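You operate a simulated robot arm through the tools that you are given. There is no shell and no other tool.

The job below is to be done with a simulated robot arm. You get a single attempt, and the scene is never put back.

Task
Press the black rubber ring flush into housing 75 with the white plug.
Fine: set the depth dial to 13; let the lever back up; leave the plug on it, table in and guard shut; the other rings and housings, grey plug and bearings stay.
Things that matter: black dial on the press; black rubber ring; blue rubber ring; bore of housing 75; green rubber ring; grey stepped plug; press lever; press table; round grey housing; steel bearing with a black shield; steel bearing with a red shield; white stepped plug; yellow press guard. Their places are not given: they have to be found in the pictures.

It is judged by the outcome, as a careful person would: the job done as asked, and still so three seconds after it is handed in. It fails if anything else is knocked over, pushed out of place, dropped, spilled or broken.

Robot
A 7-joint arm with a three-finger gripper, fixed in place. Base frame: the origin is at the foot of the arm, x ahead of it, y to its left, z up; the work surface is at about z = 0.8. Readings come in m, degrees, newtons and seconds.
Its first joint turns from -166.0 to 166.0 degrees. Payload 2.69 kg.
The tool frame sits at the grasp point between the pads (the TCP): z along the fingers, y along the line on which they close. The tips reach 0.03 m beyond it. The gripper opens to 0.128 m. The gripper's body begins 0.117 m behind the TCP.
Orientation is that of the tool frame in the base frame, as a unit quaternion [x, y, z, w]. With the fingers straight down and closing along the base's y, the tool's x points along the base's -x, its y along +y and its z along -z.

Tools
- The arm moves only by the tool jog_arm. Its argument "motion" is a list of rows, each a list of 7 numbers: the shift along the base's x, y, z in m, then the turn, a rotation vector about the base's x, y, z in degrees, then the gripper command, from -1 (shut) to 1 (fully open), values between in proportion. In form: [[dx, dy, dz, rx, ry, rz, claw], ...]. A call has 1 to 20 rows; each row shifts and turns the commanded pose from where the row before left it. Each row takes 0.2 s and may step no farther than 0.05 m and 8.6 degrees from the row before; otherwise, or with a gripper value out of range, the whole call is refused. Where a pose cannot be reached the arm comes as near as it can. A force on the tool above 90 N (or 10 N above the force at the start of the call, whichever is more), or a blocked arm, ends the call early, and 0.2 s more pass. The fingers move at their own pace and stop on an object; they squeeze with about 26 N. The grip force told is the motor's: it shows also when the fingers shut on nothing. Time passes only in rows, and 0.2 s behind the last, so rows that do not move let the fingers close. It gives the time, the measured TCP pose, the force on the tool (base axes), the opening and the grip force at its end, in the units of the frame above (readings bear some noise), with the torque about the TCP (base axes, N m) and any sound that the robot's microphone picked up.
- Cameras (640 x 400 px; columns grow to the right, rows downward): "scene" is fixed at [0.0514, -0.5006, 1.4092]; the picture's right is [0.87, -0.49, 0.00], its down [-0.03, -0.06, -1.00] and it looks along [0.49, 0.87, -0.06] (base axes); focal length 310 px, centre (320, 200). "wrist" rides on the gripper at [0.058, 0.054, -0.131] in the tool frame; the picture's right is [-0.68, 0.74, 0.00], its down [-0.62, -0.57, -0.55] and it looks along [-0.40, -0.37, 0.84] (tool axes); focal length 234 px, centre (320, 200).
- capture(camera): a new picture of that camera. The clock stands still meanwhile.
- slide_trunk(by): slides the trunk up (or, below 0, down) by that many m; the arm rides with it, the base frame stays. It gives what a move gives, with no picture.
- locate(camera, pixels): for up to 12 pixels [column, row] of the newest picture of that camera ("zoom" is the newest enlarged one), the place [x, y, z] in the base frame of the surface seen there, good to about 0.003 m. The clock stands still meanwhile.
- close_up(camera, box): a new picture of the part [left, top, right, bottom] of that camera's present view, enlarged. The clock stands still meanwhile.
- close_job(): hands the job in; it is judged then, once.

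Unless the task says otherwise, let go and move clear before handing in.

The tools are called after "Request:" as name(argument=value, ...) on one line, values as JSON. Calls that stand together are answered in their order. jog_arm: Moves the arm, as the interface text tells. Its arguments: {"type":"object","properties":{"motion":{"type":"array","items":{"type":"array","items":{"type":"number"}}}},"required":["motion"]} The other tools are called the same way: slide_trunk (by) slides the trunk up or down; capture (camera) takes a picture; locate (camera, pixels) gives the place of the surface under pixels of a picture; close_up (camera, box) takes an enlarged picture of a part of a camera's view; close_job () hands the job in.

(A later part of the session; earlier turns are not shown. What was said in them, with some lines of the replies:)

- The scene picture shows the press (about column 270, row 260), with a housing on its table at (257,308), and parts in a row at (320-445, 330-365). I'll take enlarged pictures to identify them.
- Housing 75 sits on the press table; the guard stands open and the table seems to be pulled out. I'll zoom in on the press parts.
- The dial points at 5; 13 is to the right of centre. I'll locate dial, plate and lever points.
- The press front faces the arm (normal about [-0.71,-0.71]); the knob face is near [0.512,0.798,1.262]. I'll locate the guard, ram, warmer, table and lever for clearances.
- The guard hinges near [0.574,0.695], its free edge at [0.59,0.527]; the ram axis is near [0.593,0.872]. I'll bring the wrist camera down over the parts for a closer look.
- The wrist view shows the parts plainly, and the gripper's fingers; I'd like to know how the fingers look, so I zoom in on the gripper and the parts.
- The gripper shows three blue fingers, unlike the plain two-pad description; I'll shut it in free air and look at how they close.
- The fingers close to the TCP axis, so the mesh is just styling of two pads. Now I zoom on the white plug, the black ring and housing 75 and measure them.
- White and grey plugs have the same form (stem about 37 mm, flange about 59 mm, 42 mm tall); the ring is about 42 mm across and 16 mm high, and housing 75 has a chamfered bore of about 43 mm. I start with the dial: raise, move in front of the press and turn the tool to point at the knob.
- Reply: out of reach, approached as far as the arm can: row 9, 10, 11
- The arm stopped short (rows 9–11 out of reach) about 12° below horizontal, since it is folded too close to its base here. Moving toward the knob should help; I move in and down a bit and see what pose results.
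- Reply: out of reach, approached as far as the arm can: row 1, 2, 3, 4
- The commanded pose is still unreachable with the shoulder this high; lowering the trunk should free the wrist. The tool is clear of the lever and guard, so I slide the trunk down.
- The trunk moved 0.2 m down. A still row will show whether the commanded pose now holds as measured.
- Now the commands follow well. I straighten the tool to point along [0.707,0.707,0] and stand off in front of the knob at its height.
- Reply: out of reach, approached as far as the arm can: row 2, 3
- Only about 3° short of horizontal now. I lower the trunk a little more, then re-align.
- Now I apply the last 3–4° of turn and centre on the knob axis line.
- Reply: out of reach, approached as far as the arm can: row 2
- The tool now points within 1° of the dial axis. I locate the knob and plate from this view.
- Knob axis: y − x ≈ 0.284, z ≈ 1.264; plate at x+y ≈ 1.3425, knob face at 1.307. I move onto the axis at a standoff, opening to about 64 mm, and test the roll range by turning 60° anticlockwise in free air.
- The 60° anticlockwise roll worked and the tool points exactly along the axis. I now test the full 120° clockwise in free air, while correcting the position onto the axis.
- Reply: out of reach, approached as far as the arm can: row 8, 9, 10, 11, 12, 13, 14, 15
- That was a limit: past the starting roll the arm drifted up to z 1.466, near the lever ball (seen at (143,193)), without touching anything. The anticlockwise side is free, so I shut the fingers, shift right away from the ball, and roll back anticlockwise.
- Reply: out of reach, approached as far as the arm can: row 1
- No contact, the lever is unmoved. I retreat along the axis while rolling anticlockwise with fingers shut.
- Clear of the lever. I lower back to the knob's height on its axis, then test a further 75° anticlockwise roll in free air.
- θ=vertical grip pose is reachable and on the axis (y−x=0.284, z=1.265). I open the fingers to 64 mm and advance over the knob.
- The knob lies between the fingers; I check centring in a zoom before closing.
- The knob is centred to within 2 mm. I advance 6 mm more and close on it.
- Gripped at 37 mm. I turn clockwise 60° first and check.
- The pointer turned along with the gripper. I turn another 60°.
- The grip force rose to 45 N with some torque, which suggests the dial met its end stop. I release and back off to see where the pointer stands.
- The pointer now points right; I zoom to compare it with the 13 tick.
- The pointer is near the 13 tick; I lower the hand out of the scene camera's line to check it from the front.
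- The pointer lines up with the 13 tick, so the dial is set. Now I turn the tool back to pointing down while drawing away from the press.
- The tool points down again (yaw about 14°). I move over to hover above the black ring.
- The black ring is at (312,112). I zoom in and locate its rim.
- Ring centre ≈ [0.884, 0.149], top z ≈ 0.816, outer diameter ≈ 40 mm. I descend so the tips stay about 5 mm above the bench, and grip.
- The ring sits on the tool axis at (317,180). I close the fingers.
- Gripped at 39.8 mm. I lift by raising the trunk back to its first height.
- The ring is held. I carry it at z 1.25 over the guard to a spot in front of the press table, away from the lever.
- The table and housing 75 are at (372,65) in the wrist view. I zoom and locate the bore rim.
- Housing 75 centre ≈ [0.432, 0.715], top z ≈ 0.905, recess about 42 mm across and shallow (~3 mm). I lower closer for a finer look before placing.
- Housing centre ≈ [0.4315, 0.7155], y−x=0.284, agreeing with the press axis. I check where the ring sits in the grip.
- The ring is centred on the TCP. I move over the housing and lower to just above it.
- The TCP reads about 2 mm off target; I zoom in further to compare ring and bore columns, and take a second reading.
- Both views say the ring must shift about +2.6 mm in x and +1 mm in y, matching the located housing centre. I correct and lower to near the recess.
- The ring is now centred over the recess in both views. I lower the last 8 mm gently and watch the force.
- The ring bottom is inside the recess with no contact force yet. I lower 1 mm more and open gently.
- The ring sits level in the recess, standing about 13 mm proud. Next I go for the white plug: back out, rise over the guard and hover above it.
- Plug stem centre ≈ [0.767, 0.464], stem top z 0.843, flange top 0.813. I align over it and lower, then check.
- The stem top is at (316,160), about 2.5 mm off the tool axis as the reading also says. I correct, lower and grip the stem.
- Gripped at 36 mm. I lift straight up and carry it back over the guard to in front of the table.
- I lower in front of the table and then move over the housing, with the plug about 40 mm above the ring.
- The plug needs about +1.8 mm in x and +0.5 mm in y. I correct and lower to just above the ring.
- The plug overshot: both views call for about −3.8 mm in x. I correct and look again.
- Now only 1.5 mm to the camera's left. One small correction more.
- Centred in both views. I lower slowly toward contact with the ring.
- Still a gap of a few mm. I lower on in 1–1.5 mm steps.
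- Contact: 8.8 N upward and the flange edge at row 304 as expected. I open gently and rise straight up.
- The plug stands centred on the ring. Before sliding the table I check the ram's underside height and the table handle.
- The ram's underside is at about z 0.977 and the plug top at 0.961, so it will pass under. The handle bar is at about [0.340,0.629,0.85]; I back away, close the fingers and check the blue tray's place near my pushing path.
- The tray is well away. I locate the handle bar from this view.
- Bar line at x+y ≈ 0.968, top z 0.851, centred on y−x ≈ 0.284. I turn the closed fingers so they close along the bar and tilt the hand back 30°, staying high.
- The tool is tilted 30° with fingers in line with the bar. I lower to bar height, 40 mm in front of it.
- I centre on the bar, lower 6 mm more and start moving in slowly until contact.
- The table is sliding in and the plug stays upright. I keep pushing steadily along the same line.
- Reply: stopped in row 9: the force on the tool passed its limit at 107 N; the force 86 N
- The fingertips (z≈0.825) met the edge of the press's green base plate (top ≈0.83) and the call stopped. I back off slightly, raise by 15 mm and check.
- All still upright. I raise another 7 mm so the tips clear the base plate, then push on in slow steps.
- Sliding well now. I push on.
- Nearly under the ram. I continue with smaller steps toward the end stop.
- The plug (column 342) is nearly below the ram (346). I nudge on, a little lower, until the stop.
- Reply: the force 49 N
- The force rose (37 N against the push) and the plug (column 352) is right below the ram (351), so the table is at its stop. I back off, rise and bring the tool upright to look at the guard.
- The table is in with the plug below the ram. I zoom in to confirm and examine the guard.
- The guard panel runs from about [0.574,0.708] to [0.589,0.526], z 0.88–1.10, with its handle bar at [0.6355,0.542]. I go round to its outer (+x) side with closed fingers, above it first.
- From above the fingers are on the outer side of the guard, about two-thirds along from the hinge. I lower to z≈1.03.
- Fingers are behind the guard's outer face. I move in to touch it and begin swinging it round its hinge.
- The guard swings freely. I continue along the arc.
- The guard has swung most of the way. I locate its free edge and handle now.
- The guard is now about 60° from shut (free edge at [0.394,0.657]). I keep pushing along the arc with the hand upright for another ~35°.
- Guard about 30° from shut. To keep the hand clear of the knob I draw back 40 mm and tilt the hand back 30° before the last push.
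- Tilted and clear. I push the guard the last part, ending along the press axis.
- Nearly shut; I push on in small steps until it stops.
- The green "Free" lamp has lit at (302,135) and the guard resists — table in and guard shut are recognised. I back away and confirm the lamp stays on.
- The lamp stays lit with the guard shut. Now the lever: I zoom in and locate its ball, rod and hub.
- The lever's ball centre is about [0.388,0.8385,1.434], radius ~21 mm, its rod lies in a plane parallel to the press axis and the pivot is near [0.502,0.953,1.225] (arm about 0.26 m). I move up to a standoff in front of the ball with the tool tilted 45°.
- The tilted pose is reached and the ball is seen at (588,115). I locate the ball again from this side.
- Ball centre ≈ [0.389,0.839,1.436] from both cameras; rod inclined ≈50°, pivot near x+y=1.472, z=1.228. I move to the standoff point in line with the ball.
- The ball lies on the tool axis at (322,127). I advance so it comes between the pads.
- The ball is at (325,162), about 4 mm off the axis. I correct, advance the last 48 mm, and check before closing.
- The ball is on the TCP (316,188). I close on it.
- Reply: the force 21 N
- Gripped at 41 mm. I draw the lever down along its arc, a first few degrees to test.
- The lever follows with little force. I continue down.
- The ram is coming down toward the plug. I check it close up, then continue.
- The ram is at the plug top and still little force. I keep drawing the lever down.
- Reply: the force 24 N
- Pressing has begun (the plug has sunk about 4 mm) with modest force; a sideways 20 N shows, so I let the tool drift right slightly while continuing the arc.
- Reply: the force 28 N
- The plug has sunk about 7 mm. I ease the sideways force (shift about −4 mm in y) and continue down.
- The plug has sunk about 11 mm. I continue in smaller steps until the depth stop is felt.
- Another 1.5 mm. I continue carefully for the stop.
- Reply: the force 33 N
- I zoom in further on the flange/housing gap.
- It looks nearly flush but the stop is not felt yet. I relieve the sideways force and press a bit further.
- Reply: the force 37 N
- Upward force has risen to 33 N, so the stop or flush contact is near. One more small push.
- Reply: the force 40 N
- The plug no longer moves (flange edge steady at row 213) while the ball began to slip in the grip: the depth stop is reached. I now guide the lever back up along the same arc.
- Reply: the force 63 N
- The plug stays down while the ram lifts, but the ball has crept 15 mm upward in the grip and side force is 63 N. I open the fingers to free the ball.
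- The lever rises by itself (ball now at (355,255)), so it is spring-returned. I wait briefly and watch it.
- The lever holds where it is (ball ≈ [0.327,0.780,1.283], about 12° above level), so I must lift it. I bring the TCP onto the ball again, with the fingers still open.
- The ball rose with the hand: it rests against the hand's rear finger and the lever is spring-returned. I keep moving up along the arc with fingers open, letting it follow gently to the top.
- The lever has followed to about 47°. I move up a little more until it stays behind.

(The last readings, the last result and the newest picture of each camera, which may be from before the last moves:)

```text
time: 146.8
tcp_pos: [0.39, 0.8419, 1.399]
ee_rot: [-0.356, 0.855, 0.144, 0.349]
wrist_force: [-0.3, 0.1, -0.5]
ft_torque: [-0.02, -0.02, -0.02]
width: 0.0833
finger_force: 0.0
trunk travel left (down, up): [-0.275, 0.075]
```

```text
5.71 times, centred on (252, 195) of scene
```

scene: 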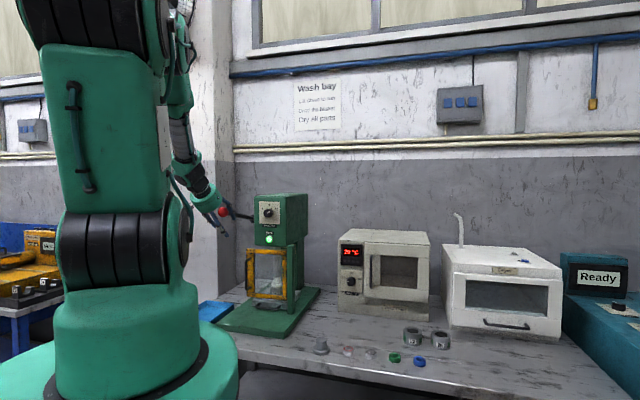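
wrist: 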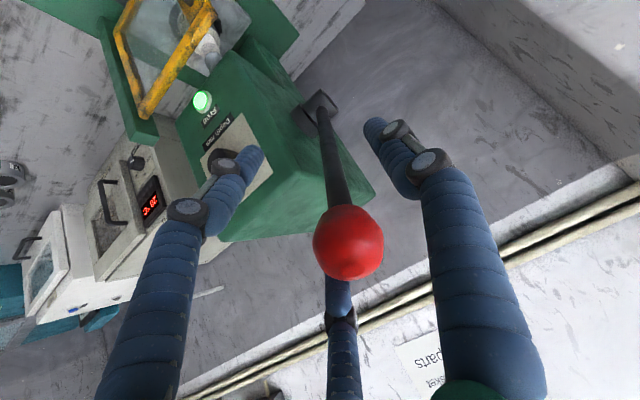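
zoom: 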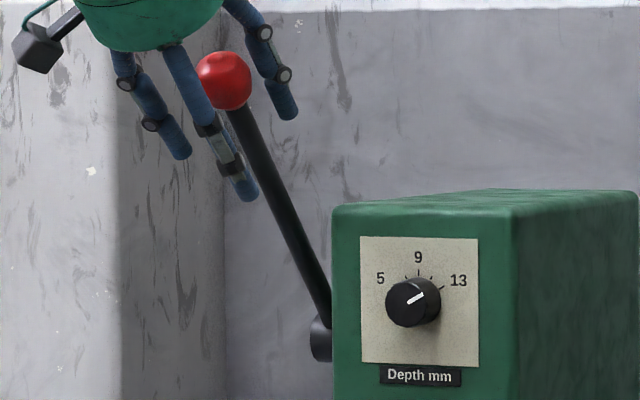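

The lever ball is back at its starting place (224,80 in the zoom) and free of the fingers. I centre the open fingers around it and withdraw along the tool axis.

Request:
jog_arm(motion=[[0.0065, 0.0065, 0.0092, 0, 0, 0, 0.5], [0.0065, 0.0065, 0.0092, 0, 0, 0, 0.5], [0, 0, 0, 0, 0, 0, 0.5]])

Request:
capture(camera="wrist")

```text
time: 147.6
tcp_pos: [0.4037, 0.8544, 1.4177]
ee_rot: [-0.356, 0.855, 0.143, 0.349]
wrist_force: [0.1, -0.4, 1.0]
ft_torque: [-0.01, 0.02, -0.01]
width: 0.0963
finger_force: 0.0
trunk travel left (down, up): [-0.275, 0.075]
```

```text
taken
```

wrist: 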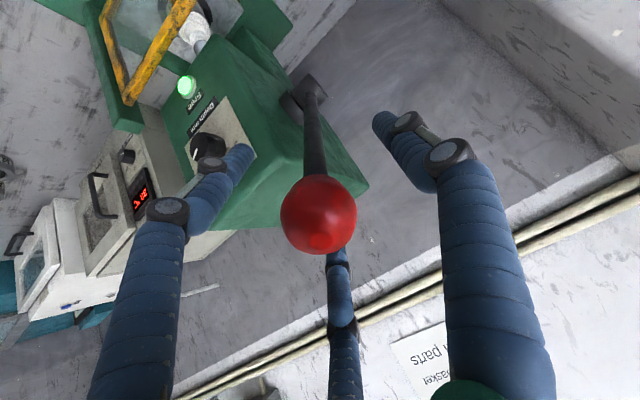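

The ball is centred between the open fingers; I withdraw.

Request:
jog_arm(motion=[[-0.012, -0.012, 0.017, 0, 0, 0, 0.5], [-0.015, -0.015, 0.0212, 0, 0, 0, 0.5], [-0.015, -0.015, 0.0212, 0, 0, 0, 0.5], [-0.015, -0.015, 0.0212, 0, 0, 0, 0.5], [-0.015, -0.015, 0.0212, 0, 0, 0, 0.5], [-0.015, -0.015, 0.0212, 0, 0, 0, 0.5], [0, -0.03, 0, 0, 0, 0, 0.5], [0, -0.04, 0, 0, 0, 0, 0.5], [0, -0.04, 0, 0, 0, 0, 0.5], [0, 0, 0, 0, 0, 0, 0.5]])

Request:
capture(camera="scene")

Request:
close_up(camera="scene", box=[215, 155, 325, 325])

Request:
close_up(camera="scene", box=[262, 265, 302, 305])

```text
time: 149.8
tcp_pos: [0.317, 0.6581, 1.5452]
ee_rot: [-0.356, 0.855, 0.143, 0.35]
wrist_force: [0.1, -0.5, -1.0]
ft_torque: [0.05, 0.0, 0.04]
width: 0.0958
finger_force: 0.1
trunk travel left (down, up): [-0.275, 0.075]
```

```text
taken
```

scene: 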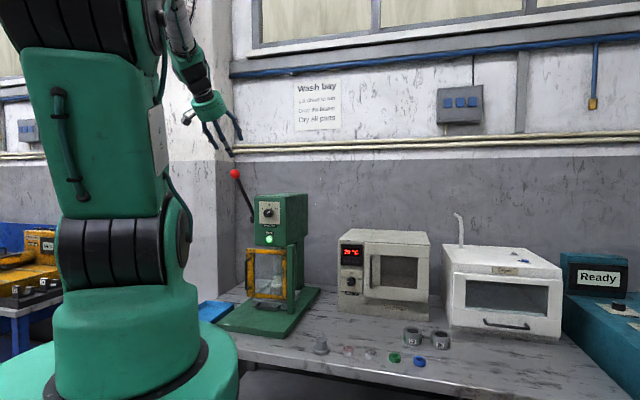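

```text
2.35 times, centred on (270, 240) of scene
```

zoom: 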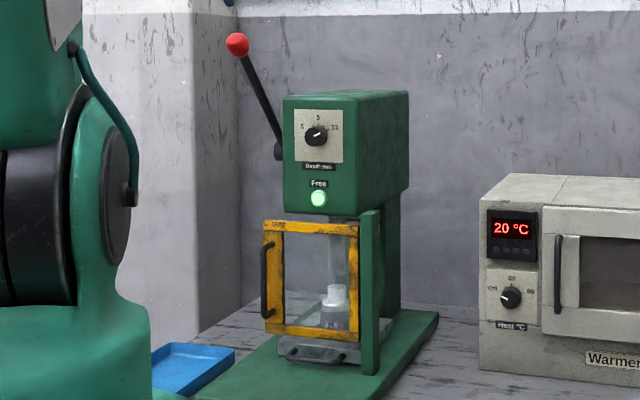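

```text
10.00 times, centred on (282, 285) of scene
```

zoom: 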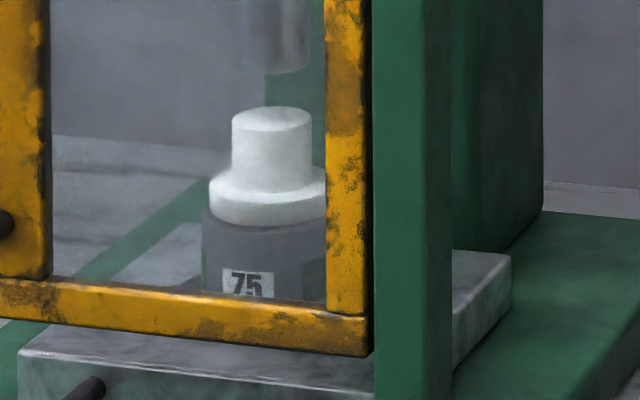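

The lever is up, guard shut, lamp lit, plug on. I examine closely whether the plug's flange sits on the housing top.

Request:
close_up(camera="scene", box=[274, 274, 298, 298])

Request:
capture(camera="wrist")

```text
16.00 times, centred on (286, 286) of scene
```

zoom: 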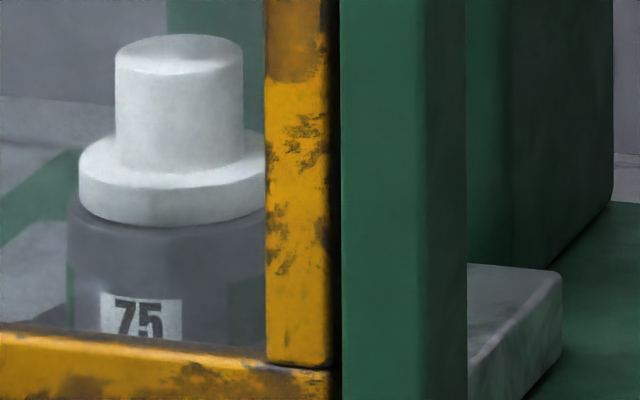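

```text
taken
```

wrist: 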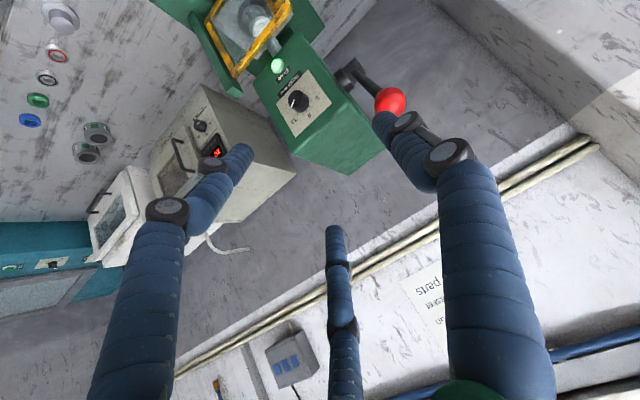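

The flange appears to sit on the housing top. For certainty I'll look through the guard with the wrist camera: turn the hand 22° and come down in front, well clear of the press.

Request:
jog_arm(motion=[[0, -0.01, 0, 0, 0, 7.33, 0.5], [0, -0.01, 0, 0, 0, 7.33, 0.5], [0, 0, 0, 0, 0, 7.33, 0.5], [0.003, 0, -0.046, 0, 0, 0, 0.5], [0.003, 0, -0.046, 0, 0, 0, 0.5], [0.003, 0, -0.046, 0, 0, 0, 0.5], [0.003, 0, -0.046, 0, 0, 0, 0.5], [0.003, 0, -0.046, 0, 0, 0, 0.5], [0.003, 0, -0.046, 0, 0, 0, 0.5], [0.003, 0, -0.046, 0, 0, 0, 0.5], [0.003, 0, -0.046, 0, 0, 0, 0.5], [0.003, 0, -0.046, 0, 0, 0, 0.5], [0.003, 0, -0.046, 0, 0, 0, 0.5], [0, 0, -0.046, 0, 0, 0, 0.5], [0, 0, 0, 0, 0, 0, 0.5]])

Request:
capture(camera="wrist")

```text
time: 153.0
tcp_pos: [0.334, 0.6409, 1.0319]
ee_rot: [-0.609, 0.702, 0.182, 0.32]
wrist_force: [2.1, 0.7, 1.0]
ft_torque: [-0.06, 0.13, 0.16]
width: 0.0962
finger_force: 0.0
trunk travel left (down, up): [-0.275, 0.075]
```

```text
taken
```

wrist: 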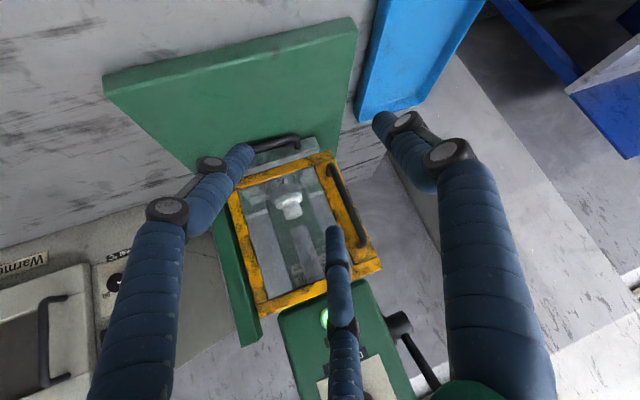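

Request:
close_up(camera="wrist", box=[270, 180, 310, 225])

Request:
close_up(camera="wrist", box=[225, 120, 385, 320])

```text
8.89 times, centred on (290, 202) of wrist
```

zoom: 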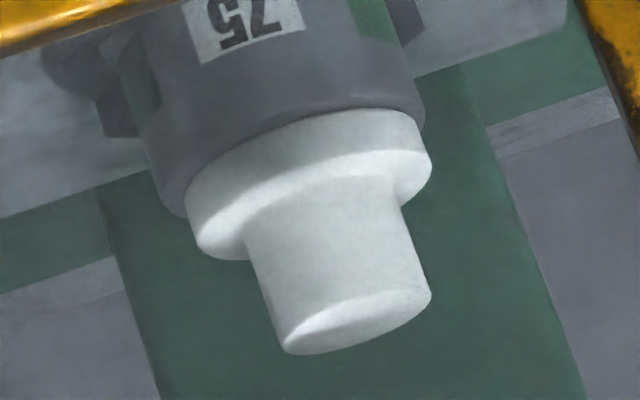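

```text
2.00 times, centred on (305, 220) of wrist
```

zoom: 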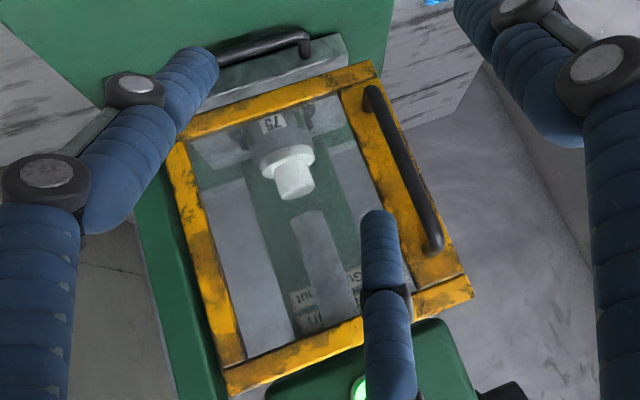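

Through the guard the flange lies flat on the housing with no black ring showing, so the ring is flush. I withdraw the hand upward and back, and do a last check of the whole scene.

Request:
jog_arm(motion=[[-0.003, -0.02, 0.04, 0, 0, 0, 0.5], [0, -0.02, 0.045, 0, 0, 0, 0.5], [0, -0.02, 0.045, 0, 0, 0, 0.5], [0, -0.02, 0.045, 0, 0, 0, 0.5], [0, -0.02, 0.045, 0, 0, 0, 0.5], [0, -0.02, 0.045, 0, 0, 0, 0.5], [0, 0, 0, 0, 0, 0, 0.5]])

Request:
capture(camera="scene")

Request:
close_up(camera="scene", box=[215, 155, 325, 325])

Request:
close_up(camera="scene", box=[300, 300, 480, 390])

Request:
close_up(camera="scene", box=[250, 195, 290, 220])

```text
time: 154.6
tcp_pos: [0.3458, 0.5193, 1.2996]
ee_rot: [-0.512, 0.771, 0.208, 0.315]
wrist_force: [-0.4, -0.3, -0.3]
ft_torque: [0.0, -0.03, 0.02]
width: 0.0962
finger_force: 0.0
trunk travel left (down, up): [-0.275, 0.075]
```

```text
taken
```

scene: 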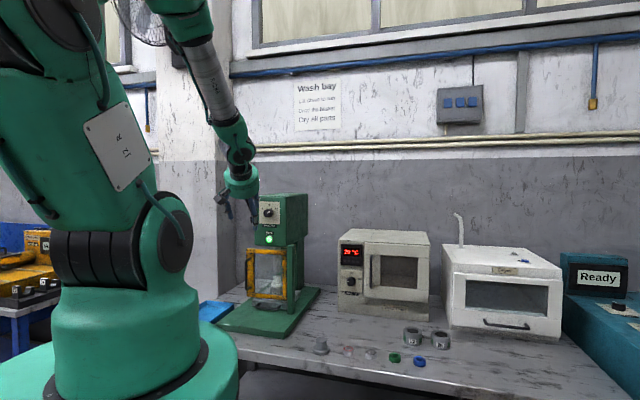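

```text
2.35 times, centred on (270, 240) of scene
```

zoom: 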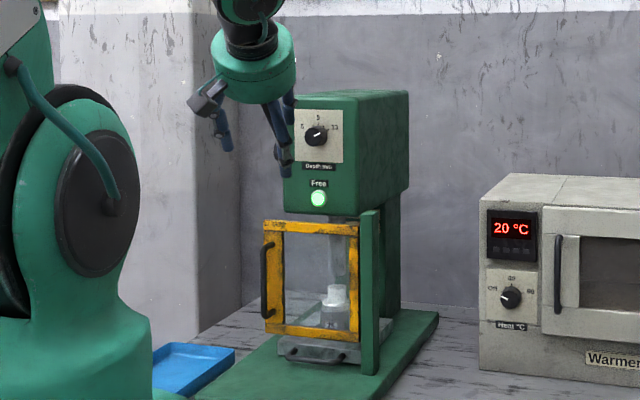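

```text
3.56 times, centred on (390, 345) of scene
```

zoom: 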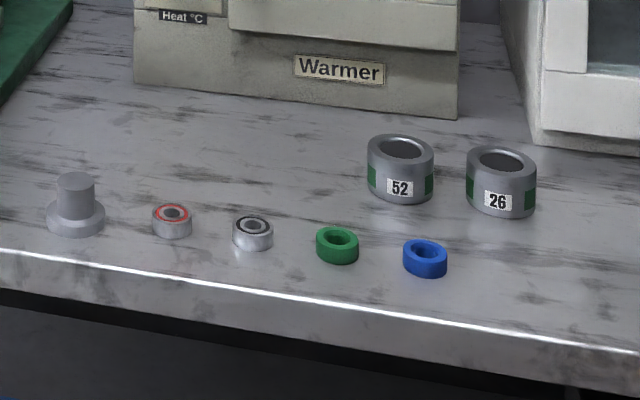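

```text
16.00 times, centred on (270, 208) of scene
```

zoom: 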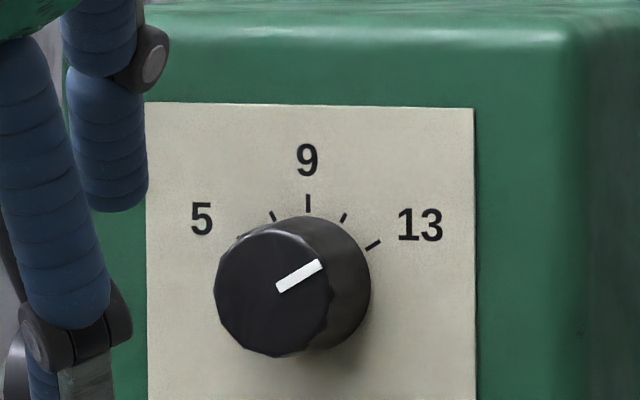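

Everything else is in place and the dial reads 13; the arm hides the lever here, so I shift the hand aside for one last look at it.

Request:
jog_arm(motion=[[0.03, -0.03, 0.01, 0, 0, 0, 0.5], [0.03, -0.03, 0.01, 0, 0, 0, 0.5], [0.03, -0.03, 0.01, 0, 0, 0, 0.5], [0.03, -0.03, 0.01, 0, 0, 0, 0.5], [0, 0, 0, 0, 0, 0, 0.5], [0, 0, 0, 0, 0, 0, 0.5]])

Request:
capture(camera="scene")

Request:
close_up(camera="scene", box=[215, 155, 325, 325])

```text
time: 156.0
tcp_pos: [0.4629, 0.3991, 1.3386]
ee_rot: [-0.512, 0.772, 0.207, 0.316]
wrist_force: [-0.4, 0.4, 0.6]
ft_torque: [0.01, 0.0, 0.02]
width: 0.0963
finger_force: 0.1
trunk travel left (down, up): [-0.275, 0.075]
```

```text
taken
```

scene: 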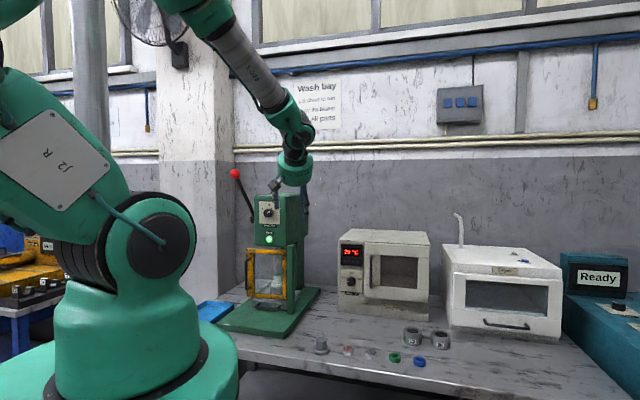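

```text
2.35 times, centred on (270, 240) of scene
```

zoom: 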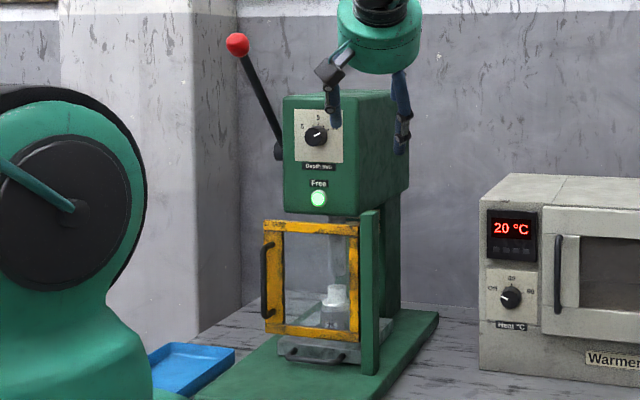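

The last pictures show the job finished: lever ball back up at (236,173), guard shut with the lamp lit, table in, plug on housing 75, dial on 13. The other parts are where they were and the hand is clear, so I hand the job in.

Request:
close_job()

```text
The job is handed in.
```

The black ring is pressed into housing 75 with the white plug, and the job is handed in. The final pictures show it in the state you asked for:

- **Ring:** it looks flush. Through the guard, the plug's flange lies flat on the housing with no black showing between them. I judged this from pictures and did not measure it.
- **Dial:** it is set to 13; the pointer lines up with the 13 tick.
- **Lever:** it is back up at its starting position.
- **Press:** the plug is still on the housing, the table is in and the guard is shut, with the green "Free" lamp lit.
- **Other parts:** the green and blue rings, housings 52 and 26, the grey plug and both bearings are where they started.

**Contact during the job:** while pushing the table in, the fingertips caught the edge of the press's green base plate. The force reached 107 N and the move stopped. I backed off, raised the hand and finished the push; the pictures showed nothing moved or damaged.
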